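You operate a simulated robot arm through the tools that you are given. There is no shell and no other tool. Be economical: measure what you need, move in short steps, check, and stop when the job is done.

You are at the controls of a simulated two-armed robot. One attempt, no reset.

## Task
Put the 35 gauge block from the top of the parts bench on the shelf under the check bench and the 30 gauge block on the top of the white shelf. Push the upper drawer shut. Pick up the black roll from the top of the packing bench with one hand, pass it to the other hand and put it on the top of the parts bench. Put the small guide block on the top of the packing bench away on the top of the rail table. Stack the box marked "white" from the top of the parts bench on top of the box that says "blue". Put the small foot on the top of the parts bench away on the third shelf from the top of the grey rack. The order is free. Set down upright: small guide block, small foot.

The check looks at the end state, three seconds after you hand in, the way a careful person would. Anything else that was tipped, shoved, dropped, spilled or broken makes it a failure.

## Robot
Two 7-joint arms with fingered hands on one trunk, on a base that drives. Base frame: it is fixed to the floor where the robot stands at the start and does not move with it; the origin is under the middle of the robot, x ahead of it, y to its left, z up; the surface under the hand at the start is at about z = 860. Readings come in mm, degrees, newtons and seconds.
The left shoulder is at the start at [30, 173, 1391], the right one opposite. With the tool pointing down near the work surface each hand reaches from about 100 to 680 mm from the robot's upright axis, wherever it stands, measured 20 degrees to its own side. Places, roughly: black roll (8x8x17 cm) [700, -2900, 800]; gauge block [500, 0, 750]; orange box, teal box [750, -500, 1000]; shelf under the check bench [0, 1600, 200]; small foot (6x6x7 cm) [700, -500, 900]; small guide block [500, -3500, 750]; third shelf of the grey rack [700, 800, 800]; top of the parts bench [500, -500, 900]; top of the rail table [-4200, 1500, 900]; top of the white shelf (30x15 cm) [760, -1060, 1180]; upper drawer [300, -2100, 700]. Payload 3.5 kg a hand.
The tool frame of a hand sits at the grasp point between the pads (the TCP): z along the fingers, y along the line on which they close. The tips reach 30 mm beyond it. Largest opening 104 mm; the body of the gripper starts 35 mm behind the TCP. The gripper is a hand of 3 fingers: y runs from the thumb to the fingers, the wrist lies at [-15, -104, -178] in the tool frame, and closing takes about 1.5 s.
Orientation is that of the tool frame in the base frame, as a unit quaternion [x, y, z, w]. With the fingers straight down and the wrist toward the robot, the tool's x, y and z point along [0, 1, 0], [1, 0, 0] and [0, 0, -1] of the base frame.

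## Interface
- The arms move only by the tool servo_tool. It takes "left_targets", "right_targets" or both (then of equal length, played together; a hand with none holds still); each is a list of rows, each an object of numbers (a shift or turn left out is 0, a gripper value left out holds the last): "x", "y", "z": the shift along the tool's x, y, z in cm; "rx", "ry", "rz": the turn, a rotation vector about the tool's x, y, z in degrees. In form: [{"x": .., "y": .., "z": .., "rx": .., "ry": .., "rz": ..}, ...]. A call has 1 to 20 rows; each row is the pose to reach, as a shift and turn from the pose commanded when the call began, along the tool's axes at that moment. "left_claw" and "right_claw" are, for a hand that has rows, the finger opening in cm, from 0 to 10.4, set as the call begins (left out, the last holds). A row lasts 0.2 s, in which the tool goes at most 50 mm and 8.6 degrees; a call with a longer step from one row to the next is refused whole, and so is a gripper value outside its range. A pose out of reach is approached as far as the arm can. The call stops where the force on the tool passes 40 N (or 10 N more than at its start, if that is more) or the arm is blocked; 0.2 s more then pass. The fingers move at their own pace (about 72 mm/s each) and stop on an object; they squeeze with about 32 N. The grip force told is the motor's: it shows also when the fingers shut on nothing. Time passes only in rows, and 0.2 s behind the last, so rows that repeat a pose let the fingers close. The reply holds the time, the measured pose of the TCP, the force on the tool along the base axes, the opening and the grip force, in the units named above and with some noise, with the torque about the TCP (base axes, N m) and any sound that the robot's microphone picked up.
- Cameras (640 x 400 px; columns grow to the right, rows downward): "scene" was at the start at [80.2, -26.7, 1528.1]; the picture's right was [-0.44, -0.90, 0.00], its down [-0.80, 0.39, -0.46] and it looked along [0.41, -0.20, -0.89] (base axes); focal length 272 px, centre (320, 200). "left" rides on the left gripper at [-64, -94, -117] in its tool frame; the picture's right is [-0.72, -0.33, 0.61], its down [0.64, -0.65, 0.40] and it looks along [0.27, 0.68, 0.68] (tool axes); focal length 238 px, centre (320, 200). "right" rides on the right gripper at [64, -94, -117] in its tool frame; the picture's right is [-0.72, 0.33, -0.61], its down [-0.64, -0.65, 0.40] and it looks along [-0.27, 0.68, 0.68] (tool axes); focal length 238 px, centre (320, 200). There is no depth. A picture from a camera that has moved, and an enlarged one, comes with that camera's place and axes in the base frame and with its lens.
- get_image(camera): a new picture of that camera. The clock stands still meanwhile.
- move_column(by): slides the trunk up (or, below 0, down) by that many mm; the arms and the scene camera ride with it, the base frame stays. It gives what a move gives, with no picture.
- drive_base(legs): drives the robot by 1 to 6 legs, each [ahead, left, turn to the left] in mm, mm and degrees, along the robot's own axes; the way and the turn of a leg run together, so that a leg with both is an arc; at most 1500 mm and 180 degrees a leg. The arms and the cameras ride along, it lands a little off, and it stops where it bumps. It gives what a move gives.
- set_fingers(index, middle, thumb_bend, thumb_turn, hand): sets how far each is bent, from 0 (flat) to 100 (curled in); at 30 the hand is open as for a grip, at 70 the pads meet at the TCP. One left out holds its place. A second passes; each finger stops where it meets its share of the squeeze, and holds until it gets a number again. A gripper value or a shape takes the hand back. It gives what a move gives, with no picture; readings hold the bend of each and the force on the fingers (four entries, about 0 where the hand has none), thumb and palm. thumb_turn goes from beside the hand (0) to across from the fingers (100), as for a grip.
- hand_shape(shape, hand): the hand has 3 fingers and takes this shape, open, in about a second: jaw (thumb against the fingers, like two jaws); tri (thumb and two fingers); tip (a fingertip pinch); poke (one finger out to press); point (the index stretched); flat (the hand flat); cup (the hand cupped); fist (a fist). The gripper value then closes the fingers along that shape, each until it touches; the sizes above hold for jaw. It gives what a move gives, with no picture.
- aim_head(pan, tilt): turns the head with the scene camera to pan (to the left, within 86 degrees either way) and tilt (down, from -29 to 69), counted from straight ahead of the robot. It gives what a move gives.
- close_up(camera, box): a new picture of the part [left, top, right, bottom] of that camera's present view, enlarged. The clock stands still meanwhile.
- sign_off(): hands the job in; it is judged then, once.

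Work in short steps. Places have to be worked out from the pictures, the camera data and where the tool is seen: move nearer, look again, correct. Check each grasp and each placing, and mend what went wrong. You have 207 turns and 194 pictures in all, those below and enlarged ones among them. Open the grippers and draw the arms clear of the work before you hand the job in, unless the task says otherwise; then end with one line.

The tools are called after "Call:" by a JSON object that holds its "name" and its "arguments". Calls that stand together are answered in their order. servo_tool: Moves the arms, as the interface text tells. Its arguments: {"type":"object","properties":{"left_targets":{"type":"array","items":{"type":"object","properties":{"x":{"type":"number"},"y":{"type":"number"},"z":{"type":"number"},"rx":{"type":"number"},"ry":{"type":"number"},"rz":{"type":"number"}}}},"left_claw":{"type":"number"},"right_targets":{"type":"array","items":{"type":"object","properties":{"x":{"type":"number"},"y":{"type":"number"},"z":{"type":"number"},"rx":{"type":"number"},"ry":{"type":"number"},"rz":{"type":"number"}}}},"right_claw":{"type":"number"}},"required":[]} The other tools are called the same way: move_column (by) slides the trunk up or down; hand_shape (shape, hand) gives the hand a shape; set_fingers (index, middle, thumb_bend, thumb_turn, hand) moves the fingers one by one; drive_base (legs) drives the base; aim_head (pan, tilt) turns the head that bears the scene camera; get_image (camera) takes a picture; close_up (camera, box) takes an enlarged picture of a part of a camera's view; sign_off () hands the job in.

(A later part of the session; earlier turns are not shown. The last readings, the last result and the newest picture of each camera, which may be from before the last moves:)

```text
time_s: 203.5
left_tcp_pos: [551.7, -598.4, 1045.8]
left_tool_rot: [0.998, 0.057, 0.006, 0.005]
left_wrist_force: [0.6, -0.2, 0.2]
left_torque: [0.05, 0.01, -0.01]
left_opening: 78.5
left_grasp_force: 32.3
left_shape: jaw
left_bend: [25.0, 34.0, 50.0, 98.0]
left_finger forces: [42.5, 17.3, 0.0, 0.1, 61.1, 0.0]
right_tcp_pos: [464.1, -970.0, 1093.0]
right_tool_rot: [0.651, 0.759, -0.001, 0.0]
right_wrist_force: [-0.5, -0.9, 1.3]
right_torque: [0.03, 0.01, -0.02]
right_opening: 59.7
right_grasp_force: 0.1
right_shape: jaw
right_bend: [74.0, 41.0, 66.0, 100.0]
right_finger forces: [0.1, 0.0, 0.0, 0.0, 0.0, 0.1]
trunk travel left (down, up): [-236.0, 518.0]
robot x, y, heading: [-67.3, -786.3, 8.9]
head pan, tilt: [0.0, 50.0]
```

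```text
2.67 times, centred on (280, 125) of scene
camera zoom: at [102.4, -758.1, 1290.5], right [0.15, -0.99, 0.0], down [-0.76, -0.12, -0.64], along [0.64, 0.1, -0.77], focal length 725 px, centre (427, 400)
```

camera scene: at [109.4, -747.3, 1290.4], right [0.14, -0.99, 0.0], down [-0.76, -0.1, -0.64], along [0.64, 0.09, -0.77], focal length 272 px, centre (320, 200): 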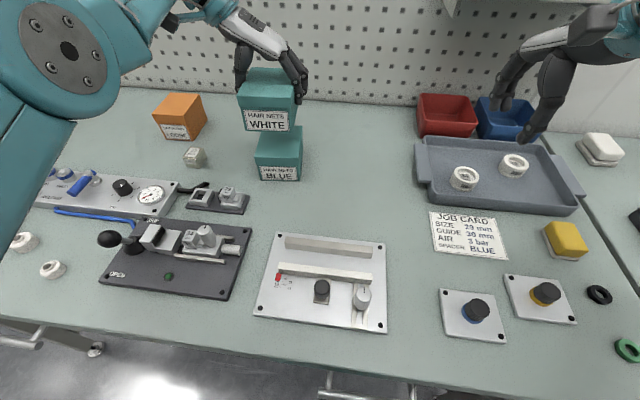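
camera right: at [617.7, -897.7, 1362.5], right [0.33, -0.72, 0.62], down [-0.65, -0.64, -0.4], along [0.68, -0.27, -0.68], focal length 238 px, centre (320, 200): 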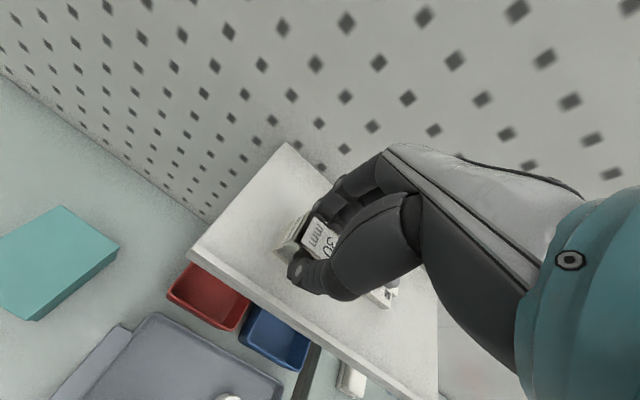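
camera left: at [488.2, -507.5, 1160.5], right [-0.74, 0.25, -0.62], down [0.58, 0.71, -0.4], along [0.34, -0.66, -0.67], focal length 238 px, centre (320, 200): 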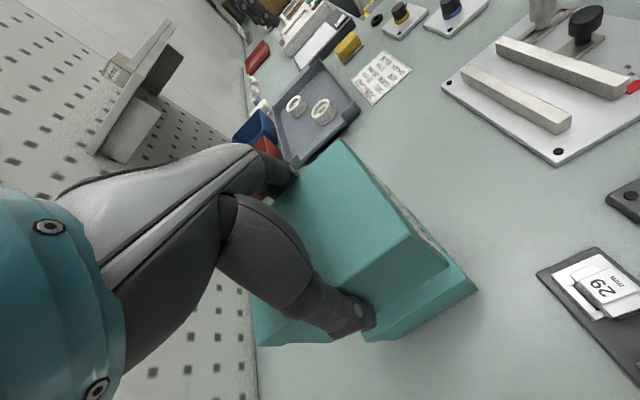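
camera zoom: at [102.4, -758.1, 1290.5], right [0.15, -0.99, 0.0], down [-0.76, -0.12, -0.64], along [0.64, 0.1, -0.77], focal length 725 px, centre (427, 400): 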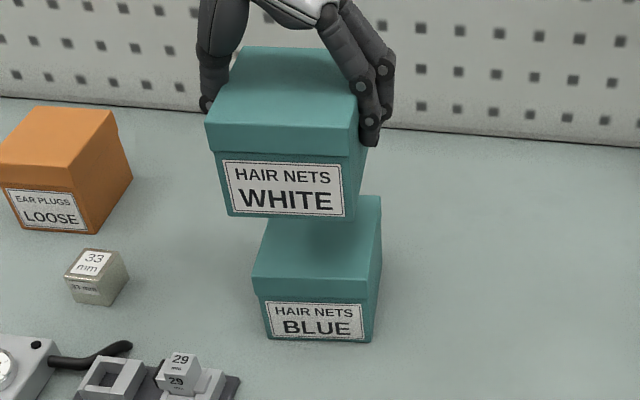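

Call:
{"name": "drive_base", "arguments": {"legs": [[2, -13, 0]]}}

Call:
{"name": "close_up", "arguments": {"camera": "scene", "box": [200, 50, 360, 200]}}

```text
time_s: 204.2
left_tcp_pos: [556.8, -611.8, 1044.6]
left_tool_rot: [0.998, 0.057, 0.006, 0.004]
left_wrist_force: [0.9, -0.4, -1.3]
left_torque: [0.04, 0.02, 0.02]
left_opening: 78.3
left_grasp_force: 31.8
left_shape: jaw
left_bend: [25.0, 34.0, 50.0, 98.0]
left_finger forces: [42.6, 17.4, 0.0, 0.1, 61.0, 0.0]
right_tcp_pos: [469.1, -982.4, 1094.6]
right_tool_rot: [0.65, 0.76, -0.001, 0.001]
right_wrist_force: [-1.1, 0.0, -0.5]
right_torque: [0.02, -0.01, 0.01]
right_opening: 59.6
right_grasp_force: 0.1
right_shape: jaw
right_bend: [74.0, 41.0, 66.0, 100.0]
right_finger forces: [0.0, 0.1, 0.0, 0.1, 0.1, 0.0]
trunk travel left (down, up): [-236.0, 518.0]
robot x, y, heading: [-66.0, -792.1, 8.7]
head pan, tilt: [0.0, 50.0]
```

```text
2.67 times, centred on (280, 125) of scene
camera zoom: at [107.1, -771.3, 1290.4], right [0.15, -0.99, 0.0], down [-0.76, -0.12, -0.64], along [0.63, 0.1, -0.77], focal length 725 px, centre (427, 400)
```

zoom: 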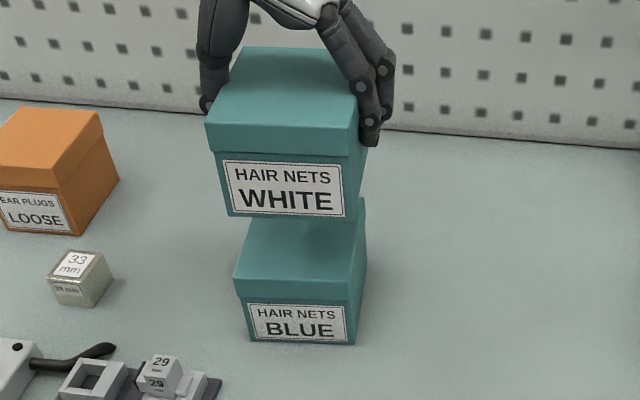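

Aligned within a few mm. Lower with the trunk by 45 mm, then fine steps.

Call:
{"name": "move_column", "arguments": {"by": -45}}

Call:
{"name": "close_up", "arguments": {"camera": "scene", "box": [200, 50, 360, 200]}}

```text
time_s: 205.2
left_tcp_pos: [567.1, -610.7, 986.5]
left_tool_rot: [0.998, 0.056, -0.006, 0.012]
left_wrist_force: [-5.1, -0.3, 15.0]
left_torque: [0.22, -0.3, 0.04]
left_opening: 78.2
left_grasp_force: 32.0
left_shape: jaw
left_bend: [24.0, 34.0, 50.0, 98.0]
left_finger forces: [40.5, 17.9, 0.0, 0.0, 61.3, 0.0]
right_tcp_pos: [467.1, -981.0, 1051.1]
right_tool_rot: [0.65, 0.76, -0.001, 0.002]
right_wrist_force: [0.6, -0.1, 0.1]
right_torque: [-0.01, -0.01, 0.0]
right_opening: 59.7
right_grasp_force: 0.1
right_shape: jaw
right_bend: [74.0, 41.0, 66.0, 100.0]
right_finger forces: [0.1, 0.1, 0.1, 0.0, 0.1, 0.0]
trunk travel left (down, up): [-191.0, 563.0]
robot x, y, heading: [-64.4, -798.9, 8.9]
head pan, tilt: [0.0, 50.0]
stopped: the force on the tool passed its limit at 42 N (the readings are from after the stop); the commanded pose is now the measured one
```

```text
2.67 times, centred on (280, 125) of scene
camera zoom: at [126.5, -767.4, 1244.7], right [0.15, -0.99, 0.0], down [-0.76, -0.12, -0.64], along [0.64, 0.1, -0.77], focal length 725 px, centre (427, 400)
```

zoom: 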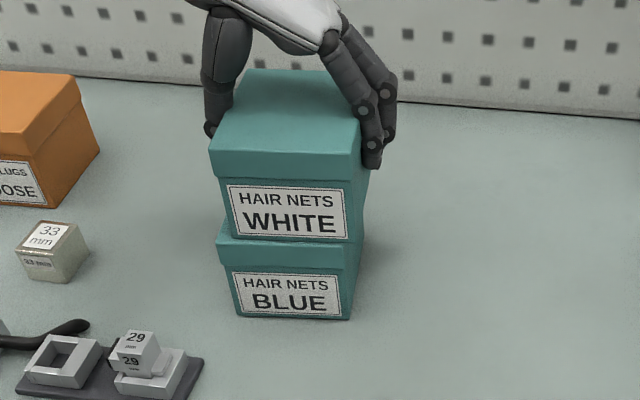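

WHITE rests on BLUE, offset about a centimetre to the back, stable. Relieve the force and open.

Call:
{"name": "servo_tool", "arguments": {"left_targets": [{"z": -0.3}, {"z": -0.3}]}}

Call:
{"name": "servo_tool", "arguments": {"left_targets": [{}, {}, {}, {}, {}, {}], "left_claw": 10.4}}

Call:
{"name": "close_up", "arguments": {"camera": "scene", "box": [200, 50, 360, 200]}}

```text
time_s: 205.8
left_tcp_pos: [568.0, -610.0, 986.5]
left_tool_rot: [0.998, 0.056, -0.01, 0.01]
left_wrist_force: [-2.6, -1.5, 10.1]
left_torque: [0.01, -0.35, 0.03]
left_opening: 78.0
left_grasp_force: 32.2
left_shape: jaw
left_bend: [24.0, 34.0, 50.0, 98.0]
left_finger forces: [40.4, 18.6, 0.0, 0.0, 59.8, 0.1]
right_tcp_pos: [466.8, -981.8, 1051.2]
right_tool_rot: [0.651, 0.759, 0.0, 0.0]
right_wrist_force: [0.1, -0.1, -0.2]
right_torque: [0.0, 0.01, 0.01]
right_opening: 59.7
right_grasp_force: 0.1
right_shape: jaw
right_bend: [74.0, 41.0, 66.0, 100.0]
right_finger forces: [0.1, 0.1, 0.0, 0.0, 0.0, 0.0]
trunk travel left (down, up): [-191.0, 563.0]
robot x, y, heading: [-66.7, -801.1, 8.8]
head pan, tilt: [0.0, 50.0]
```

```text
time_s: 207.2
left_tcp_pos: [567.9, -609.5, 986.9]
left_tool_rot: [0.998, 0.056, -0.009, 0.01]
left_wrist_force: [-2.0, -1.4, 11.6]
left_torque: [-0.03, 0.03, -0.12]
left_opening: 103.9
left_grasp_force: 0.1
left_shape: jaw
left_bend: [26.0, 30.0, 27.0, 98.0]
left_finger forces: [10.9, 0.0, 0.0, 0.0, 8.7, 0.0]
right_tcp_pos: [467.3, -982.2, 1050.2]
right_tool_rot: [0.65, 0.76, 0.0, 0.001]
right_wrist_force: [0.9, 0.0, -0.1]
right_torque: [0.01, -0.02, -0.02]
right_opening: 59.4
right_grasp_force: 0.1
right_shape: jaw
right_bend: [74.0, 41.0, 66.0, 100.0]
right_finger forces: [0.0, 0.0, 0.0, 0.1, 0.0, 0.0]
trunk travel left (down, up): [-191.0, 563.0]
robot x, y, heading: [-63.9, -800.4, 8.7]
head pan, tilt: [0.0, 50.0]
```

```text
2.67 times, centred on (280, 125) of scene
camera zoom: at [126.4, -767.7, 1244.8], right [0.15, -0.99, 0.0], down [-0.76, -0.12, -0.64], along [0.64, 0.1, -0.77], focal length 725 px, centre (427, 400)
```

zoom: 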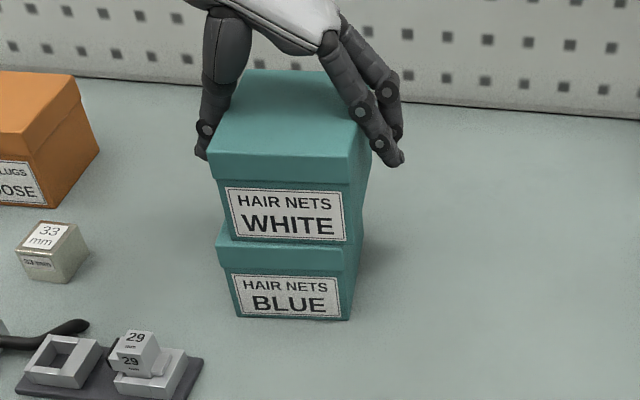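

The fingers still brush the lid; spread them wider, then rise with the trunk.

Call:
{"name": "set_fingers", "arguments": {"hand": "left", "index": 12, "middle": 12, "thumb_bend": 10}}

Call:
{"name": "move_column", "arguments": {"by": 80}}

Call:
{"name": "get_image", "arguments": {"camera": "scene"}}

```text
time_s: 208.2
left_tcp_pos: [568.4, -608.9, 984.5]
left_tool_rot: [0.998, 0.057, -0.009, 0.01]
left_wrist_force: [0.4, 0.0, -0.5]
left_torque: [0.01, -0.01, 0.02]
left_opening: 143.0
left_grasp_force: 0.0
left_shape: fingers
left_bend: [12.0, 12.0, 10.0, 98.0]
left_finger forces: [0.1, 0.0, 0.1, 0.0, 0.0, 0.1]
right_tcp_pos: [469.2, -981.1, 1050.1]
right_tool_rot: [0.651, 0.759, 0.0, 0.002]
right_wrist_force: [-0.5, -0.9, -0.7]
right_torque: [0.02, 0.0, 0.01]
right_opening: 59.7
right_grasp_force: 0.0
right_shape: jaw
right_bend: [74.0, 41.0, 66.0, 100.0]
right_finger forces: [0.0, 0.0, 0.1, 0.0, 0.1, 0.1]
trunk travel left (down, up): [-191.0, 563.0]
robot x, y, heading: [-64.3, -798.7, 9.0]
head pan, tilt: [0.0, 50.0]
```

```text
time_s: 209.4
left_tcp_pos: [550.0, -612.3, 1108.8]
left_tool_rot: [0.998, 0.057, 0.028, 0.007]
left_wrist_force: [-0.1, -0.1, 0.5]
left_torque: [-0.02, 0.01, 0.02]
left_opening: 143.1
left_grasp_force: 0.1
left_shape: fingers
left_bend: [12.0, 12.0, 10.0, 98.0]
left_finger forces: [0.1, 0.1, 0.0, 0.1, 0.0, 0.1]
right_tcp_pos: [468.8, -982.5, 1129.3]
right_tool_rot: [0.65, 0.76, -0.002, 0.002]
right_wrist_force: [-1.0, 0.2, 0.5]
right_torque: [0.03, 0.01, -0.01]
right_opening: 59.7
right_grasp_force: 0.0
right_shape: jaw
right_bend: [74.0, 41.0, 66.0, 100.0]
right_finger forces: [0.1, 0.0, 0.1, 0.1, 0.1, 0.0]
trunk travel left (down, up): [-271.0, 483.0]
robot x, y, heading: [-63.5, -795.5, 8.5]
head pan, tilt: [0.0, 50.0]
```

```text
79 pictures are left
camera scene: at [92.2, -772.6, 1326.7], right [0.15, -0.99, 0.0], down [-0.76, -0.12, -0.64], along [0.63, 0.1, -0.77], focal length 272 px, centre (320, 200)
```

scene: 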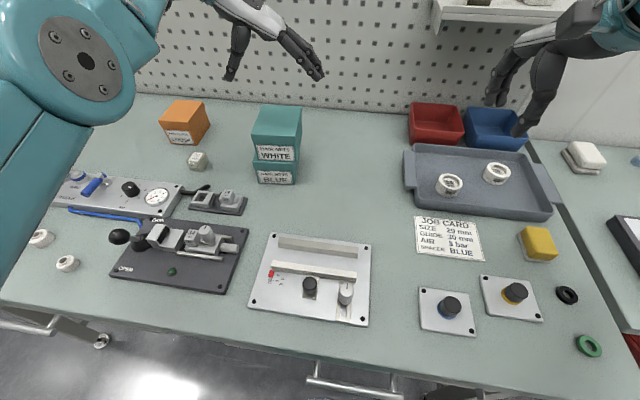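

The stack stands well. Back off and re-flex the left arm the same way (sweep inward, then outward and back).

Call:
{"name": "drive_base", "arguments": {"legs": [[-300, 0, -8.5]]}}

Call:
{"name": "servo_tool", "arguments": {"left_targets": [{"y": 4}, {"y": 7}, {"y": 7}]}}

Call:
{"name": "servo_tool", "arguments": {"left_targets": [{"x": -1, "y": -3.5}, {"x": -3, "y": -7}, {"x": -5, "y": -10.5}, {"x": -8, "y": -14}, {"x": -11, "y": -17}, {"x": -14.5, "y": -19}, {"x": -18, "y": -19}, {"x": -18, "y": -19}], "left_claw": 8}}

```text
time_s: 211.5
left_tcp_pos: [260.0, -730.4, 1109.7]
left_tool_rot: [0.999, -0.019, 0.028, 0.01]
left_wrist_force: [-0.6, -0.8, -0.2]
left_torque: [-0.01, 0.0, 0.01]
left_opening: 143.1
left_grasp_force: 0.2
left_shape: fingers
left_bend: [12.0, 12.0, 10.0, 98.0]
left_finger forces: [0.0, 0.0, 0.1, 0.0, 0.0, 0.1]
right_tcp_pos: [125.5, -1083.5, 1129.8]
right_tool_rot: [0.705, 0.709, -0.001, 0.002]
right_wrist_force: [0.0, -0.1, -0.5]
right_torque: [0.0, -0.01, 0.03]
right_opening: 59.8
right_grasp_force: 0.1
right_shape: jaw
right_bend: [74.0, 41.0, 66.0, 100.0]
right_finger forces: [0.0, 0.0, 0.1, 0.0, 0.0, 0.0]
trunk travel left (down, up): [-271.0, 483.0]
robot x, y, heading: [-375.6, -822.2, 0.2]
head pan, tilt: [0.0, 50.0]
```

```text
time_s: 212.3
left_tcp_pos: [251.8, -798.8, 1108.9]
left_tool_rot: [0.999, -0.018, 0.027, 0.009]
left_wrist_force: [0.5, 0.4, 0.0]
left_torque: [0.0, 0.01, 0.0]
left_opening: 143.0
left_grasp_force: 0.1
left_shape: fingers
left_bend: [12.0, 12.0, 10.0, 98.0]
left_finger forces: [0.1, 0.1, 0.0, 0.0, 0.0, 0.0]
left hand out of reach, approached as far as the arm can: row 2, 3
right_tcp_pos: [126.8, -1084.1, 1129.5]
right_tool_rot: [0.704, 0.71, -0.001, 0.002]
right_wrist_force: [-0.1, 0.5, 0.5]
right_torque: [0.03, -0.02, 0.0]
right_opening: 59.7
right_grasp_force: 0.0
right_shape: jaw
right_bend: [74.0, 41.0, 66.0, 100.0]
right_finger forces: [0.0, 0.0, 0.1, 0.1, 0.1, 0.0]
trunk travel left (down, up): [-271.0, 483.0]
robot x, y, heading: [-375.5, -825.6, 0.1]
head pan, tilt: [0.0, 50.0]
```

```text
time_s: 214.1
left_tcp_pos: [239.9, -569.5, 1142.7]
left_tool_rot: [0.999, -0.019, 0.027, 0.008]
left_wrist_force: [0.7, 0.3, 0.3]
left_torque: [-0.02, -0.02, 0.02]
left_opening: 80.2
left_grasp_force: 0.1
left_shape: jaw
left_bend: [27.0, 35.0, 53.0, 99.0]
left_finger forces: [0.0, 0.1, 0.0, 0.0, 0.1, 0.1]
left hand out of reach, approached as far as the arm can: row 1, 2, 3, 4, 5, 6, 7, 8
right_tcp_pos: [126.0, -1083.6, 1129.0]
right_tool_rot: [0.705, 0.71, -0.001, 0.002]
right_wrist_force: [0.6, 0.3, 0.4]
right_torque: [0.01, 0.01, -0.02]
right_opening: 59.4
right_grasp_force: 0.1
right_shape: jaw
right_bend: [74.0, 41.0, 66.0, 100.0]
right_finger forces: [0.0, 0.0, 0.0, 0.0, 0.1, 0.0]
trunk travel left (down, up): [-271.0, 483.0]
robot x, y, heading: [-375.8, -824.4, 0.4]
head pan, tilt: [0.0, 50.0]
```

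Not enough inward sweep; repeat with a bigger one.

Call:
{"name": "servo_tool", "arguments": {"left_targets": [{"y": 4.5, "rz": -8}, {"y": 9, "rz": -16}, {"y": 13.5, "rz": -24}, {"y": 18, "rz": -32}, {"y": 22.5, "rz": -40}, {"y": 27, "rz": -48}, {"y": 31.5, "rz": -56}, {"y": 36, "rz": -64}, {"y": 40, "rz": -72}, {"y": 40, "rz": -80}, {"y": 40, "rz": -88}, {"y": 40, "rz": -88}]}}

Call:
{"name": "get_image", "arguments": {"camera": "scene"}}

```text
time_s: 216.7
left_tcp_pos: [219.8, -978.7, 1145.7]
left_tool_rot: [0.73, 0.683, 0.016, 0.024]
left_wrist_force: [-0.9, -2.2, 1.1]
left_torque: [0.12, -0.04, 0.05]
left_opening: 79.9
left_grasp_force: 0.2
left_shape: jaw
left_bend: [27.0, 35.0, 53.0, 99.0]
left_finger forces: [0.0, 0.0, 0.0, 0.0, 0.0, 0.0]
left hand out of reach, approached as far as the arm can: row 1, 2, 3, 4, 5, 6, 7, 8, 9, 10, 11
right_tcp_pos: [123.3, -1091.9, 1129.5]
right_tool_rot: [0.706, 0.708, 0.002, 0.0]
right_wrist_force: [-0.8, -1.6, -0.1]
right_torque: [0.06, -0.03, 0.05]
right_opening: 59.4
right_grasp_force: 0.0
right_shape: jaw
right_bend: [74.0, 41.0, 66.0, 100.0]
right_finger forces: [0.1, 0.0, 0.1, 0.0, 0.0, 0.1]
trunk travel left (down, up): [-271.0, 483.0]
robot x, y, heading: [-372.3, -821.4, 0.1]
head pan, tilt: [0.0, 50.0]
```

```text
78 pictures are left
camera scene: at [-218.8, -828.8, 1327.4], right [0.0, -1.0, -0.01], down [-0.76, 0.0, -0.64], along [0.64, 0.01, -0.76], focal length 272 px, centre (320, 200)
```

scene: 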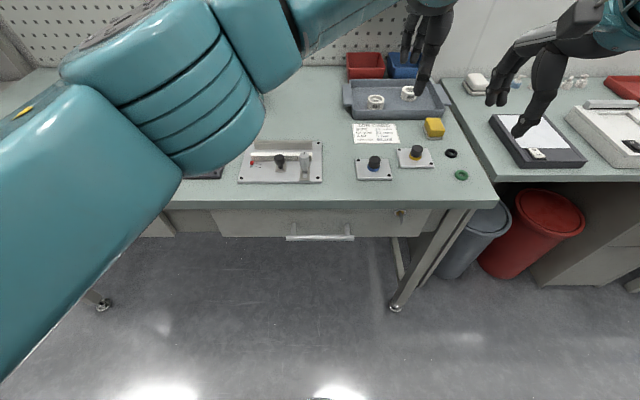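

Now the pose is reached again (arm flexed). Bring the left hand outward and back.

Call:
{"name": "servo_tool", "arguments": {"left_targets": [{"x": 4, "y": 0}, {"x": 8, "y": -1}, {"x": 12, "y": -2.5}, {"x": 16, "y": -4}, {"x": 20, "y": -6}, {"x": 24, "y": -8}, {"x": 28, "y": -10}, {"x": 32, "y": -12}, {"x": 36, "y": -14}, {"x": 40, "y": -16}, {"x": 41, "y": -19}, {"x": 41, "y": -19}]}}

Call:
{"name": "get_image", "arguments": {"camera": "scene"}}

```text
time_s: 219.3
left_tcp_pos: [65.9, -548.7, 1133.8]
left_tool_rot: [0.732, 0.681, 0.014, 0.025]
left_wrist_force: [-0.6, -0.2, 0.0]
left_torque: [-0.02, 0.02, -0.01]
left_opening: 79.7
left_grasp_force: 0.1
left_shape: jaw
left_bend: [27.0, 35.0, 53.0, 99.0]
left_finger forces: [0.0, 0.0, 0.0, 0.0, 0.0, 0.1]
right_tcp_pos: [127.5, -1083.2, 1129.6]
right_tool_rot: [0.705, 0.709, -0.001, 0.002]
right_wrist_force: [-0.1, 0.2, -0.3]
right_torque: [0.0, 0.0, -0.01]
right_opening: 59.5
right_grasp_force: 0.0
right_shape: jaw
right_bend: [74.0, 41.0, 66.0, 100.0]
right_finger forces: [0.1, 0.0, 0.0, 0.0, 0.1, 0.1]
trunk travel left (down, up): [-271.0, 483.0]
robot x, y, heading: [-369.8, -826.5, 0.6]
head pan, tilt: [0.0, 50.0]
```

```text
77 pictures are left
camera scene: at [-215.2, -820.8, 1326.9], right [0.0, -1.0, 0.0], down [-0.77, 0.0, -0.64], along [0.64, 0.0, -0.77], focal length 272 px, centre (320, 200)
```

scene: 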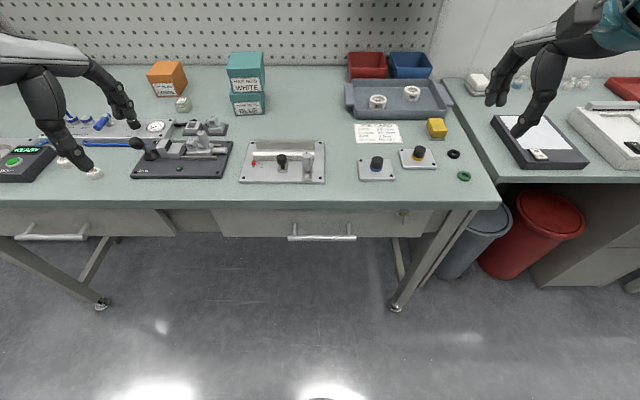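

Both arms are ready. Raise the trunk to start height and drive along to the packing bench / drawers.

Call:
{"name": "move_column", "arguments": {"by": 200}}

Call:
{"name": "drive_base", "arguments": {"legs": [[0, -1150, 0]]}}

Call:
{"name": "aim_head", "arguments": {"pan": -10, "tilt": 40}}

Call:
{"name": "get_image", "arguments": {"camera": "scene"}}

```text
time_s: 221.4
left_tcp_pos: [65.9, -548.2, 1328.6]
left_tool_rot: [0.731, 0.682, 0.015, 0.025]
left_wrist_force: [0.7, -0.1, 0.6]
left_torque: [0.0, 0.01, -0.01]
left_opening: 80.1
left_grasp_force: 0.0
left_shape: jaw
left_bend: [27.0, 35.0, 53.0, 99.0]
left_finger forces: [0.1, 0.1, 0.0, 0.0, 0.0, 0.0]
right_tcp_pos: [127.0, -1083.6, 1331.0]
right_tool_rot: [0.705, 0.709, -0.001, 0.001]
right_wrist_force: [0.0, -0.8, -0.1]
right_torque: [-0.01, -0.01, -0.01]
right_opening: 59.8
right_grasp_force: 0.1
right_shape: jaw
right_bend: [74.0, 41.0, 66.0, 100.0]
right_finger forces: [0.0, 0.0, 0.0, 0.0, 0.1, 0.1]
trunk travel left (down, up): [-471.0, 283.0]
robot x, y, heading: [-370.7, -821.6, 0.4]
head pan, tilt: [0.0, 50.0]
```

```text
time_s: 227.3
left_tcp_pos: [66.1, -1715.1, 1330.3]
left_tool_rot: [0.736, 0.676, 0.013, 0.026]
left_wrist_force: [-0.3, 0.1, 0.0]
left_torque: [0.0, -0.01, -0.01]
left_opening: 80.0
left_grasp_force: 0.0
left_shape: jaw
left_bend: [27.0, 35.0, 53.0, 99.0]
left_finger forces: [0.1, 0.0, 0.1, 0.0, 0.1, 0.0]
right_tcp_pos: [121.4, -2251.2, 1328.9]
right_tool_rot: [0.71, 0.704, 0.0, 0.001]
right_wrist_force: [0.1, -0.6, 0.1]
right_torque: [-0.01, 0.02, -0.01]
right_opening: 59.8
right_grasp_force: 0.2
right_shape: jaw
right_bend: [74.0, 41.0, 66.0, 100.0]
right_finger forces: [0.0, 0.1, 0.0, 0.0, 0.0, 0.1]
trunk travel left (down, up): [-471.0, 283.0]
robot x, y, heading: [-376.8, -1983.4, -0.3]
head pan, tilt: [0.0, 50.0]
```

```text
time_s: 228.1
left_tcp_pos: [67.4, -1714.7, 1329.9]
left_tool_rot: [0.736, 0.676, 0.014, 0.026]
left_wrist_force: [-0.3, 0.6, 0.3]
left_torque: [0.0, 0.01, 0.01]
left_opening: 79.9
left_grasp_force: 0.1
left_shape: jaw
left_bend: [27.0, 35.0, 53.0, 99.0]
left_finger forces: [0.1, 0.0, 0.0, 0.0, 0.1, 0.0]
right_tcp_pos: [118.7, -2251.4, 1329.7]
right_tool_rot: [0.71, 0.704, -0.001, 0.002]
right_wrist_force: [0.0, 0.6, 0.0]
right_torque: [0.01, 0.02, 0.01]
right_opening: 59.6
right_grasp_force: 0.0
right_shape: jaw
right_bend: [74.0, 41.0, 66.0, 100.0]
right_finger forces: [0.1, 0.0, 0.1, 0.0, 0.0, 0.1]
trunk travel left (down, up): [-471.0, 283.0]
robot x, y, heading: [-377.4, -1983.9, -0.6]
head pan, tilt: [-10.0, 40.0]
```

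```text
76 pictures are left
camera scene: at [-267.0, -1997.6, 1543.2], right [-0.18, -0.98, 0.0], down [-0.63, 0.12, -0.77], along [0.75, -0.14, -0.64], focal length 272 px, centre (320, 200)
```

scene: 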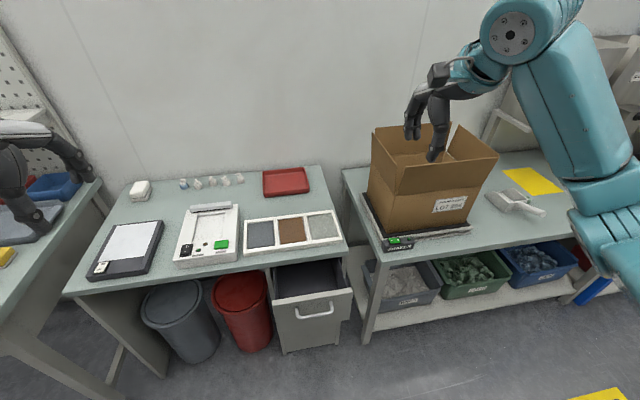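

The open drawer is at the right end of that bench. Zoom in on it and on the packing bench beyond.

Call:
{"name": "close_up", "arguments": {"camera": "scene", "box": [220, 230, 400, 370]}}

Call:
{"name": "aim_head", "arguments": {"pan": -60, "tilt": 25}}

Call:
{"name": "get_image", "arguments": {"camera": "scene"}}

```text
2.86 times, centred on (310, 300) of scene
camera zoom: at [-267.0, -1997.6, 1543.2], right [-0.18, -0.98, 0.0], down [-0.63, 0.12, -0.77], along [0.75, -0.14, -0.64], focal length 777 px, centre (349, -86)
```

zoom: 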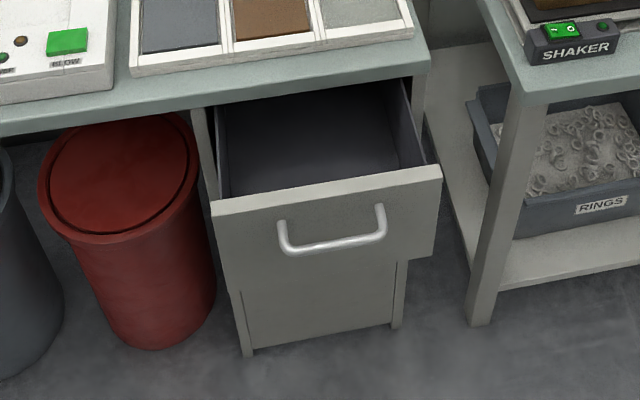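

```text
time_s: 229.2
left_tcp_pos: [67.1, -1715.7, 1330.7]
left_tool_rot: [0.736, 0.676, 0.013, 0.026]
left_wrist_force: [0.7, 0.0, -0.5]
left_torque: [0.02, -0.03, -0.01]
left_opening: 80.3
left_grasp_force: 0.1
left_shape: jaw
left_bend: [27.0, 35.0, 53.0, 99.0]
left_finger forces: [0.0, 0.1, 0.1, 0.0, 0.0, 0.1]
right_tcp_pos: [121.5, -2250.9, 1330.0]
right_tool_rot: [0.709, 0.705, -0.002, 0.002]
right_wrist_force: [-0.2, 1.8, 0.0]
right_torque: [-0.03, 0.02, -0.01]
right_opening: 59.9
right_grasp_force: 0.1
right_shape: jaw
right_bend: [74.0, 41.0, 66.0, 100.0]
right_finger forces: [0.0, 0.0, 0.0, 0.1, 0.1, 0.0]
trunk travel left (down, up): [-471.0, 283.0]
robot x, y, heading: [-376.9, -1986.0, -0.6]
head pan, tilt: [-60.0, 25.0]
```

```text
74 pictures are left
camera scene: at [-305.1, -2062.3, 1566.6], right [-0.87, -0.49, 0.0], down [-0.21, 0.37, -0.91], along [0.45, -0.79, -0.42], focal length 272 px, centre (320, 200)
```

scene: 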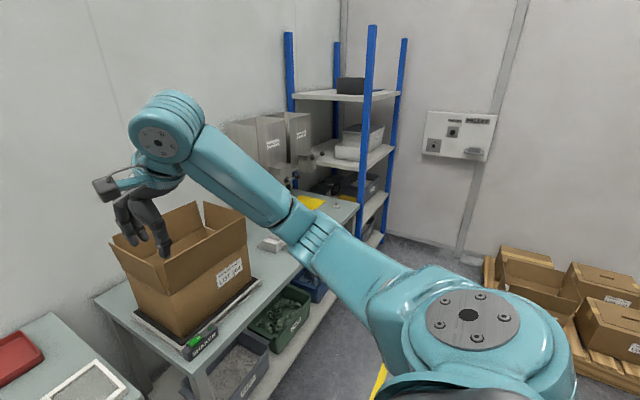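

The upper drawer's front stands at x≈170, y −1935…−2179, z 605–805 (closed ≈310). I'll push it with the left fist held horizontally: position the robot to its right and lower the trunk.

Call:
{"name": "drive_base", "arguments": {"legs": [[-75, -246, 0]]}}

Call:
{"name": "move_column", "arguments": {"by": -340}}

Call:
{"name": "hand_shape", "arguments": {"hand": "left", "shape": "fist"}}

```text
time_s: 231.1
left_tcp_pos: [-10.6, -1960.4, 1331.6]
left_tool_rot: [0.734, 0.679, 0.013, 0.025]
left_wrist_force: [0.4, -0.3, -0.6]
left_torque: [-0.01, -0.02, -0.02]
left_opening: 80.0
left_grasp_force: 0.1
left_shape: jaw
left_bend: [27.0, 35.0, 53.0, 99.0]
left_finger forces: [0.1, 0.1, 0.0, 0.0, 0.0, 0.0]
right_tcp_pos: [45.9, -2498.1, 1329.7]
right_tool_rot: [0.707, 0.707, 0.0, 0.002]
right_wrist_force: [-0.7, 0.3, -0.5]
right_torque: [0.02, -0.01, 0.02]
right_opening: 59.6
right_grasp_force: 0.0
right_shape: jaw
right_bend: [74.0, 41.0, 66.0, 100.0]
right_finger forces: [0.1, 0.1, 0.0, 0.0, 0.0, 0.0]
trunk travel left (down, up): [-471.0, 283.0]
robot x, y, heading: [-452.6, -2232.7, -0.2]
head pan, tilt: [-60.0, 25.0]
```

```text
time_s: 234.4
left_tcp_pos: [-9.9, -1960.5, 990.0]
left_tool_rot: [0.734, 0.678, 0.015, 0.025]
left_wrist_force: [-0.2, -0.1, 0.4]
left_torque: [-0.01, 0.0, -0.02]
left_opening: 79.9
left_grasp_force: 0.1
left_shape: jaw
left_bend: [27.0, 35.0, 53.0, 99.0]
left_finger forces: [0.1, 0.0, 0.0, 0.1, 0.1, 0.0]
right_tcp_pos: [46.7, -2496.5, 990.4]
right_tool_rot: [0.708, 0.707, -0.001, 0.002]
right_wrist_force: [0.4, -0.4, 0.9]
right_torque: [0.01, 0.02, -0.01]
right_opening: 59.6
right_grasp_force: 0.1
right_shape: jaw
right_bend: [74.0, 41.0, 66.0, 100.0]
right_finger forces: [0.0, 0.0, 0.0, 0.0, 0.0, 0.0]
trunk travel left (down, up): [-131.0, 623.0]
robot x, y, heading: [-450.6, -2228.9, 0.0]
head pan, tilt: [-60.0, 25.0]
```

```text
time_s: 235.3
left_tcp_pos: [-10.1, -1959.4, 991.3]
left_tool_rot: [0.734, 0.679, 0.014, 0.025]
left_wrist_force: [0.7, -0.1, 0.8]
left_torque: [0.0, 0.01, -0.02]
left_opening: 0.0
left_grasp_force: 0.1
left_shape: fist
left_bend: [100.0, 100.0, 85.0, 85.0]
left_finger forces: [0.1, 0.0, 0.0, 0.1, 0.1, 0.0]
right_tcp_pos: [45.5, -2496.1, 989.8]
right_tool_rot: [0.708, 0.707, -0.001, 0.002]
right_wrist_force: [0.3, -0.2, -0.4]
right_torque: [-0.02, -0.01, -0.01]
right_opening: 59.8
right_grasp_force: 0.0
right_shape: jaw
right_bend: [74.0, 41.0, 66.0, 100.0]
right_finger forces: [0.1, 0.1, 0.0, 0.1, 0.1, 0.0]
trunk travel left (down, up): [-131.0, 623.0]
robot x, y, heading: [-450.5, -2233.7, -0.2]
head pan, tilt: [-60.0, 25.0]
```

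Turn the left fist to point forward while bringing it to the drawer's middle at z≈750.

Call:
{"name": "servo_tool", "arguments": {"left_targets": [{"x": -0.9, "z": 2.2, "rx": -8}, {"x": -1.8, "z": 4.4, "rx": -16}, {"x": -2.7, "z": 6.6, "rx": -24}, {"x": -3.6, "z": 8.8, "rx": -32}, {"x": -4.5, "z": 11, "rx": -40}, {"x": -5.4, "z": 13.2, "rx": -48}, {"x": -6.3, "z": 15.4, "rx": -56}, {"x": -7.2, "z": 17.6, "rx": -64}, {"x": -8.1, "z": 19.8, "rx": -72}, {"x": -9, "z": 22, "rx": -80}, {"x": -10, "z": 24, "rx": -87}, {"x": -10, "z": 24, "rx": -87}]}}

Call:
{"name": "aim_head", "arguments": {"pan": 20, "tilt": 45}}

Call:
{"name": "get_image", "arguments": {"camera": "scene"}}

```text
time_s: 237.4
left_tcp_pos: [-19.8, -2039.6, 772.9]
left_tool_rot: [0.672, 0.442, 0.425, 0.417]
left_wrist_force: [0.8, -0.3, 1.3]
left_torque: [0.04, 0.02, 0.0]
left_opening: 0.1
left_grasp_force: 0.1
left_shape: fist
left_bend: [100.0, 100.0, 85.0, 85.0]
left_finger forces: [0.0, 0.0, 0.0, 0.1, 0.1, 0.0]
left hand out of reach, approached as far as the arm can: row 1, 2, 3, 4, 5, 6, 7, 8
right_tcp_pos: [47.0, -2496.6, 990.1]
right_tool_rot: [0.708, 0.706, 0.0, 0.002]
right_wrist_force: [-0.2, -0.4, 0.6]
right_torque: [-0.02, -0.03, -0.02]
right_opening: 60.0
right_grasp_force: 0.1
right_shape: jaw
right_bend: [74.0, 41.0, 66.0, 100.0]
right_finger forces: [0.0, 0.1, 0.0, 0.1, 0.1, 0.1]
trunk travel left (down, up): [-131.0, 623.0]
robot x, y, heading: [-452.4, -2235.1, -0.3]
head pan, tilt: [-60.0, 25.0]
stopped in row 10 (left hand): the arm was blocked; the commanded pose is now the measured one
```

```text
time_s: 239.0
left_tcp_pos: [-20.8, -2040.7, 770.5]
left_tool_rot: [0.672, 0.443, 0.423, 0.417]
left_wrist_force: [0.0, -0.2, -0.3]
left_torque: [0.02, -0.01, 0.0]
left_opening: 0.1
left_grasp_force: 0.1
left_shape: fist
left_bend: [100.0, 100.0, 85.0, 85.0]
left_finger forces: [0.0, 0.0, 0.1, 0.0, 0.0, 0.0]
right_tcp_pos: [46.9, -2496.8, 988.5]
right_tool_rot: [0.708, 0.706, -0.001, 0.002]
right_wrist_force: [0.1, -0.3, -0.7]
right_torque: [0.04, -0.02, -0.01]
right_opening: 59.6
right_grasp_force: 0.1
right_shape: jaw
right_bend: [74.0, 41.0, 66.0, 100.0]
right_finger forces: [0.0, 0.0, 0.1, 0.0, 0.0, 0.0]
trunk travel left (down, up): [-131.0, 623.0]
robot x, y, heading: [-452.4, -2230.5, -0.0]
head pan, tilt: [20.0, 45.0]
```

```text
73 pictures are left
camera scene: at [-224.8, -2203.6, 1188.6], right [0.34, -0.94, 0.0], down [-0.67, -0.24, -0.71], along [0.67, 0.24, -0.71], focal length 272 px, centre (320, 200)
```

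scene: 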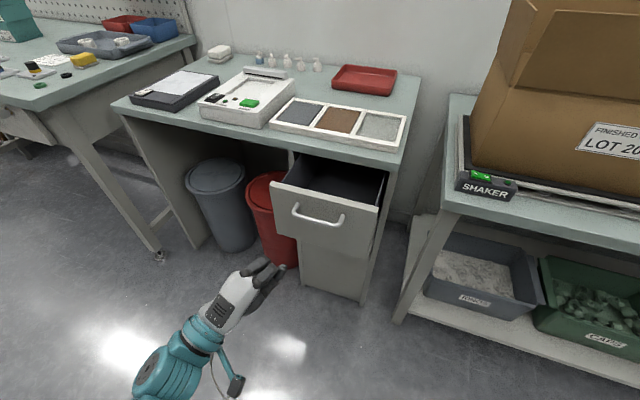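

The fist points forward in front of the drawer. Before driving forward, pull the right hand back so it clears the carton on the neighbouring bench, and drop 20 mm.

Call:
{"name": "servo_tool", "arguments": {"right_targets": [{"y": -4}, {"y": -8}, {"y": -12}, {"y": -16}, {"y": -20}, {"y": -22}, {"y": -22}]}}

Call:
{"name": "move_column", "arguments": {"by": -20}}

Call:
{"name": "drive_base", "arguments": {"legs": [[130, -30, 0]]}}

Call:
{"name": "get_image", "arguments": {"camera": "scene"}}

```text
time_s: 240.6
left_tcp_pos: [-19.7, -2040.8, 770.5]
left_tool_rot: [0.671, 0.443, 0.424, 0.416]
left_wrist_force: [0.0, -0.5, -0.7]
left_torque: [0.02, -0.04, 0.02]
left_opening: 0.1
left_grasp_force: 0.2
left_shape: fist
left_bend: [100.0, 100.0, 85.0, 85.0]
left_finger forces: [0.1, 0.0, 0.0, 0.0, 0.0, 0.1]
right_tcp_pos: [-147.2, -2517.3, 1069.6]
right_tool_rot: [0.708, 0.706, -0.001, 0.0]
right_wrist_force: [-0.8, 0.3, 0.3]
right_torque: [0.01, 0.0, -0.01]
right_opening: 59.8
right_grasp_force: 0.0
right_shape: jaw
right_bend: [74.0, 41.0, 66.0, 100.0]
right_finger forces: [0.1, 0.0, 0.0, 0.0, 0.0, 0.1]
right hand out of reach, approached as far as the arm can: row 3, 4, 5, 6, 7
trunk travel left (down, up): [-131.0, 623.0]
robot x, y, heading: [-450.1, -2230.5, -0.3]
head pan, tilt: [20.0, 45.0]
```

```text
time_s: 241.2
left_tcp_pos: [-19.5, -2040.6, 750.9]
left_tool_rot: [0.671, 0.443, 0.424, 0.418]
left_wrist_force: [-0.3, 0.0, -1.0]
left_torque: [-0.01, 0.01, 0.01]
left_opening: 0.1
left_grasp_force: 0.0
left_shape: fist
left_bend: [100.0, 100.0, 85.0, 85.0]
left_finger forces: [0.0, 0.0, 0.1, 0.0, 0.1, 0.1]
right_tcp_pos: [-137.6, -2516.6, 1044.5]
right_tool_rot: [0.707, 0.707, -0.009, -0.008]
right_wrist_force: [-0.3, -0.2, 0.9]
right_torque: [-0.03, -0.02, 0.02]
right_opening: 59.8
right_grasp_force: 0.1
right_shape: jaw
right_bend: [74.0, 41.0, 66.0, 100.0]
right_finger forces: [0.0, 0.0, 0.1, 0.0, 0.0, 0.0]
trunk travel left (down, up): [-111.0, 643.0]
robot x, y, heading: [-455.8, -2233.3, -0.1]
head pan, tilt: [20.0, 45.0]
```

```text
time_s: 242.5
left_tcp_pos: [109.6, -2070.5, 751.7]
left_tool_rot: [0.671, 0.444, 0.424, 0.416]
left_wrist_force: [-0.8, -0.4, 0.2]
left_torque: [-0.04, 0.03, 0.0]
left_opening: 0.0
left_grasp_force: 0.1
left_shape: fist
left_bend: [100.0, 100.0, 85.0, 85.0]
left_finger forces: [0.0, 0.0, 0.0, 0.0, 0.0, 0.0]
right_tcp_pos: [-5.6, -2545.2, 1044.5]
right_tool_rot: [0.707, 0.707, -0.009, -0.009]
right_wrist_force: [0.4, 0.0, -0.2]
right_torque: [-0.01, 0.01, -0.01]
right_opening: 59.5
right_grasp_force: 0.1
right_shape: jaw
right_bend: [74.0, 41.0, 66.0, 100.0]
right_finger forces: [0.1, 0.0, 0.0, 0.0, 0.1, 0.1]
trunk travel left (down, up): [-111.0, 643.0]
robot x, y, heading: [-317.2, -2263.3, -0.0]
head pan, tilt: [20.0, 45.0]
```

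```text
72 pictures are left
camera scene: at [-83.0, -2233.0, 1167.3], right [0.34, -0.94, 0.0], down [-0.67, -0.24, -0.71], along [0.66, 0.24, -0.71], focal length 272 px, centre (320, 200)
```

scene: 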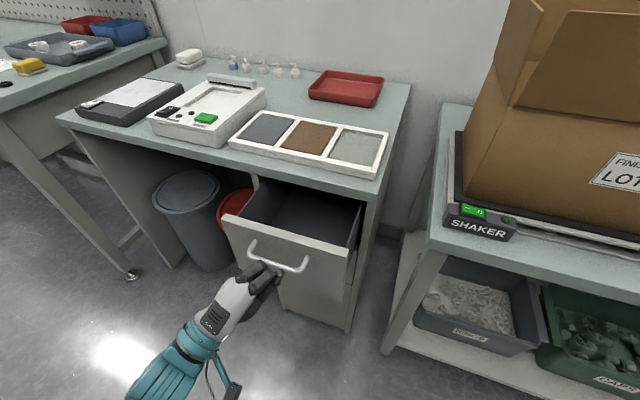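

The fist is at the handle. Drive forward 100 mm to push.

Call:
{"name": "drive_base", "arguments": {"legs": [[100, 0, 0]]}}

Call:
{"name": "get_image", "arguments": {"camera": "scene"}}

```text
time_s: 243.7
left_tcp_pos: [210.3, -2068.5, 749.5]
left_tool_rot: [0.67, 0.446, 0.425, 0.414]
left_wrist_force: [-0.3, -0.2, 0.5]
left_torque: [-0.01, 0.0, -0.02]
left_opening: 0.0
left_grasp_force: 0.0
left_shape: fist
left_bend: [100.0, 100.0, 86.0, 85.0]
left_finger forces: [0.0, 0.0, 0.1, 0.0, 0.0, 0.0]
right_tcp_pos: [93.3, -2545.9, 1045.1]
right_tool_rot: [0.706, 0.708, -0.009, -0.008]
right_wrist_force: [-0.2, -0.4, 1.1]
right_torque: [0.0, 0.05, -0.04]
right_opening: 59.7
right_grasp_force: 0.0
right_shape: jaw
right_bend: [74.0, 41.0, 66.0, 100.0]
right_finger forces: [0.0, 0.1, 0.0, 0.0, 0.0, 0.1]
trunk travel left (down, up): [-111.0, 643.0]
robot x, y, heading: [-219.9, -2263.1, 0.2]
head pan, tilt: [20.0, 45.0]
```

```text
71 pictures are left
camera scene: at [16.8, -2232.3, 1167.3], right [0.34, -0.94, 0.0], down [-0.66, -0.24, -0.71], along [0.66, 0.24, -0.71], focal length 272 px, centre (320, 200)
```

scene: 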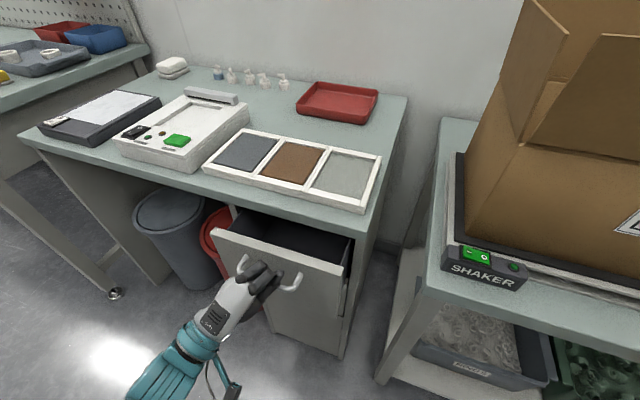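

The drawer is closing. Push on 70 mm more.

Call:
{"name": "drive_base", "arguments": {"legs": [[70, 0, 0]]}}

Call:
{"name": "get_image", "arguments": {"camera": "scene"}}

```text
time_s: 244.7
left_tcp_pos: [280.5, -2067.8, 748.6]
left_tool_rot: [0.672, 0.445, 0.423, 0.414]
left_wrist_force: [0.8, -0.8, 2.2]
left_torque: [-0.04, 0.0, 0.0]
left_opening: 0.2
left_grasp_force: 0.1
left_shape: fist
left_bend: [100.0, 100.0, 86.0, 85.0]
left_finger forces: [0.0, 0.1, 0.0, 0.0, 0.0, 0.1]
right_tcp_pos: [163.2, -2544.8, 1044.1]
right_tool_rot: [0.706, 0.708, -0.01, -0.009]
right_wrist_force: [-1.0, -0.2, -0.3]
right_torque: [0.03, -0.03, 0.01]
right_opening: 59.6
right_grasp_force: 0.2
right_shape: jaw
right_bend: [74.0, 41.0, 66.0, 100.0]
right_finger forces: [0.0, 0.0, 0.1, 0.1, 0.0, 0.1]
trunk travel left (down, up): [-111.0, 643.0]
robot x, y, heading: [-154.3, -2262.5, -0.1]
head pan, tilt: [20.0, 45.0]
```

```text
70 pictures are left
camera scene: at [86.7, -2232.6, 1167.3], right [0.34, -0.94, 0.0], down [-0.66, -0.24, -0.71], along [0.66, 0.24, -0.71], focal length 272 px, centre (320, 200)
```

scene: 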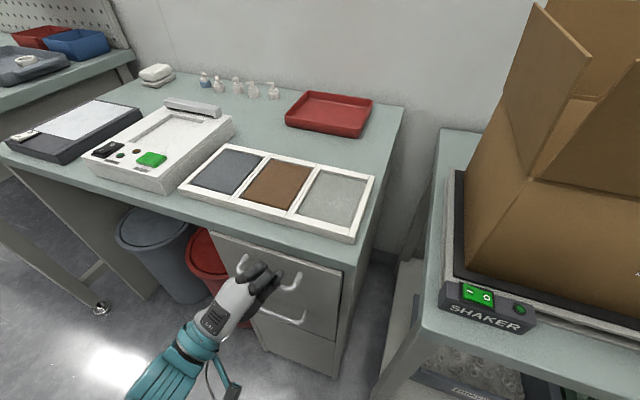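

Call:
{"name": "close_up", "arguments": {"camera": "scene", "box": [190, 220, 370, 360]}}

Call:
{"name": "drive_base", "arguments": {"legs": [[15, 0, 0]]}}

Call:
{"name": "close_up", "arguments": {"camera": "scene", "box": [190, 220, 370, 360]}}

```text
2.86 times, centred on (280, 290) of scene
camera zoom: at [86.7, -2232.6, 1167.3], right [0.34, -0.94, 0.0], down [-0.66, -0.24, -0.71], along [0.66, 0.24, -0.71], focal length 777 px, centre (434, -57)
```

zoom: 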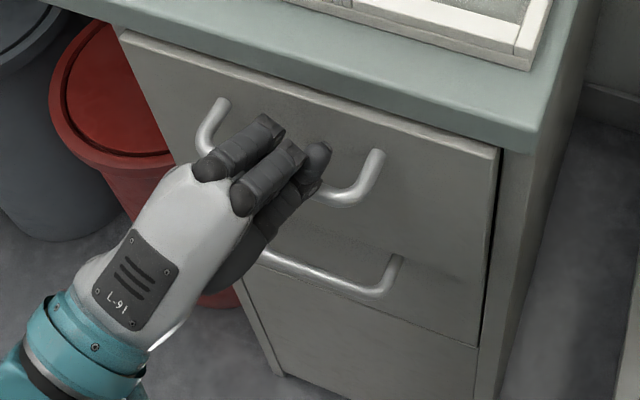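

```text
time_s: 245.5
left_tcp_pos: [294.9, -2067.8, 749.2]
left_tool_rot: [0.672, 0.445, 0.423, 0.415]
left_wrist_force: [-0.5, -0.2, 1.4]
left_torque: [-0.02, 0.03, 0.01]
left_opening: 0.0
left_grasp_force: 0.1
left_shape: fist
left_bend: [100.0, 100.0, 86.0, 85.0]
left_finger forces: [0.0, 0.1, 0.1, 0.0, 0.1, 0.0]
right_tcp_pos: [178.3, -2545.3, 1045.1]
right_tool_rot: [0.706, 0.708, -0.01, -0.009]
right_wrist_force: [0.5, -0.2, 0.6]
right_torque: [0.0, 0.0, -0.02]
right_opening: 59.7
right_grasp_force: 0.0
right_shape: jaw
right_bend: [74.0, 41.0, 66.0, 100.0]
right_finger forces: [0.0, 0.0, 0.0, 0.0, 0.1, 0.0]
trunk travel left (down, up): [-111.0, 643.0]
robot x, y, heading: [-138.4, -2260.1, 0.0]
head pan, tilt: [20.0, 45.0]
```

```text
2.86 times, centred on (280, 290) of scene
camera zoom: at [101.5, -2232.5, 1167.4], right [0.34, -0.94, 0.0], down [-0.66, -0.24, -0.71], along [0.66, 0.24, -0.71], focal length 777 px, centre (434, -57)
```

zoom: 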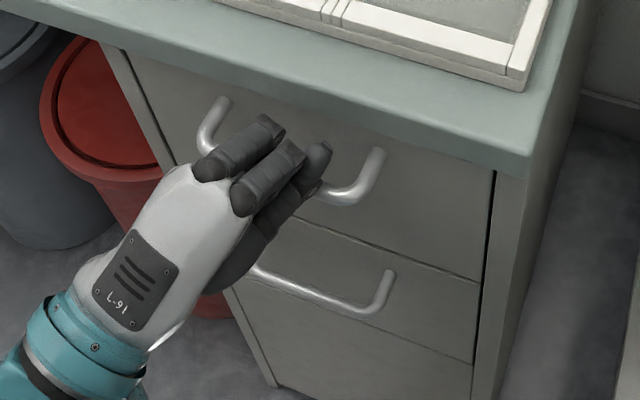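

Almost flush; push 12 mm more and look for resistance.

Call:
{"name": "drive_base", "arguments": {"legs": [[12, 0, 0]]}}

Call:
{"name": "close_up", "arguments": {"camera": "scene", "box": [190, 220, 370, 360]}}

```text
time_s: 246.2
left_tcp_pos: [305.7, -2068.8, 751.4]
left_tool_rot: [0.67, 0.445, 0.425, 0.415]
left_wrist_force: [-0.5, -2.6, 12.1]
left_torque: [-0.2, 0.23, 0.06]
left_opening: 0.2
left_grasp_force: 0.1
left_shape: fist
left_bend: [100.0, 100.0, 87.0, 85.0]
left_finger forces: [0.0, 0.0, 0.0, 0.1, 18.9, 0.0]
right_tcp_pos: [190.0, -2546.3, 1044.4]
right_tool_rot: [0.706, 0.708, -0.01, -0.008]
right_wrist_force: [-0.2, 0.2, 0.0]
right_torque: [0.0, 0.01, 0.03]
right_opening: 59.8
right_grasp_force: 0.0
right_shape: jaw
right_bend: [74.0, 41.0, 66.0, 100.0]
right_finger forces: [0.1, 0.1, 0.0, 0.1, 0.0, 0.0]
trunk travel left (down, up): [-111.0, 643.0]
robot x, y, heading: [-126.0, -2263.9, 0.0]
head pan, tilt: [20.0, 45.0]
```

```text
2.86 times, centred on (280, 290) of scene
camera zoom: at [112.9, -2232.9, 1167.8], right [0.34, -0.94, 0.0], down [-0.66, -0.24, -0.71], along [0.67, 0.24, -0.71], focal length 777 px, centre (434, -57)
```

zoom: 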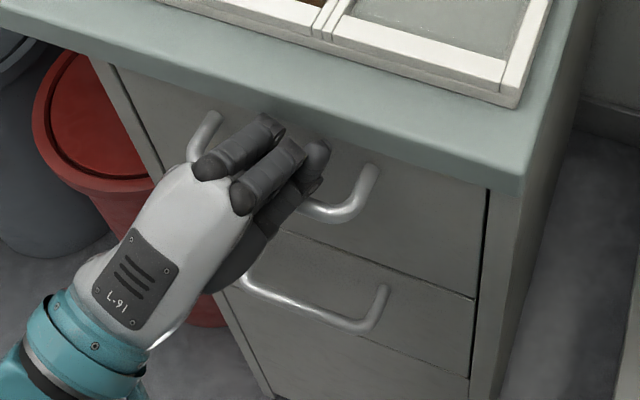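

Resistance now and the front is flush: shut. Back away straight and check it stays shut.

Call:
{"name": "drive_base", "arguments": {"legs": [[-330, 0, 0]]}}

Call:
{"name": "get_image", "arguments": {"camera": "scene"}}

```text
time_s: 248.4
left_tcp_pos: [-24.1, -2070.0, 750.5]
left_tool_rot: [0.671, 0.443, 0.424, 0.417]
left_wrist_force: [0.4, 0.7, 0.4]
left_torque: [-0.01, 0.0, -0.01]
left_opening: 0.1
left_grasp_force: 0.1
left_shape: fist
left_bend: [100.0, 100.0, 86.0, 85.0]
left_finger forces: [0.1, 0.1, 0.1, 0.1, 0.1, 0.0]
right_tcp_pos: [-143.2, -2545.9, 1044.1]
right_tool_rot: [0.708, 0.706, -0.01, -0.007]
right_wrist_force: [-1.2, 0.4, -0.8]
right_torque: [0.01, 0.04, -0.03]
right_opening: 59.9
right_grasp_force: 0.1
right_shape: jaw
right_bend: [74.0, 41.0, 66.0, 100.0]
right_finger forces: [0.0, 0.1, 0.0, 0.0, 0.1, 0.1]
trunk travel left (down, up): [-111.0, 643.0]
robot x, y, heading: [-457.5, -2265.5, -0.4]
head pan, tilt: [20.0, 45.0]
```

```text
66 pictures are left
camera scene: at [-218.2, -2232.9, 1167.5], right [0.34, -0.94, 0.0], down [-0.67, -0.24, -0.71], along [0.67, 0.24, -0.71], focal length 272 px, centre (320, 200)
```

scene: 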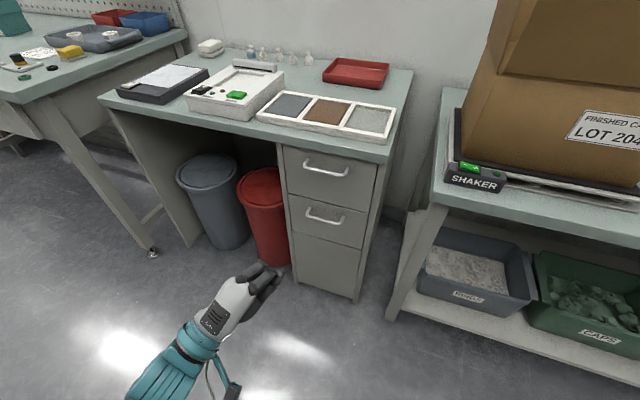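

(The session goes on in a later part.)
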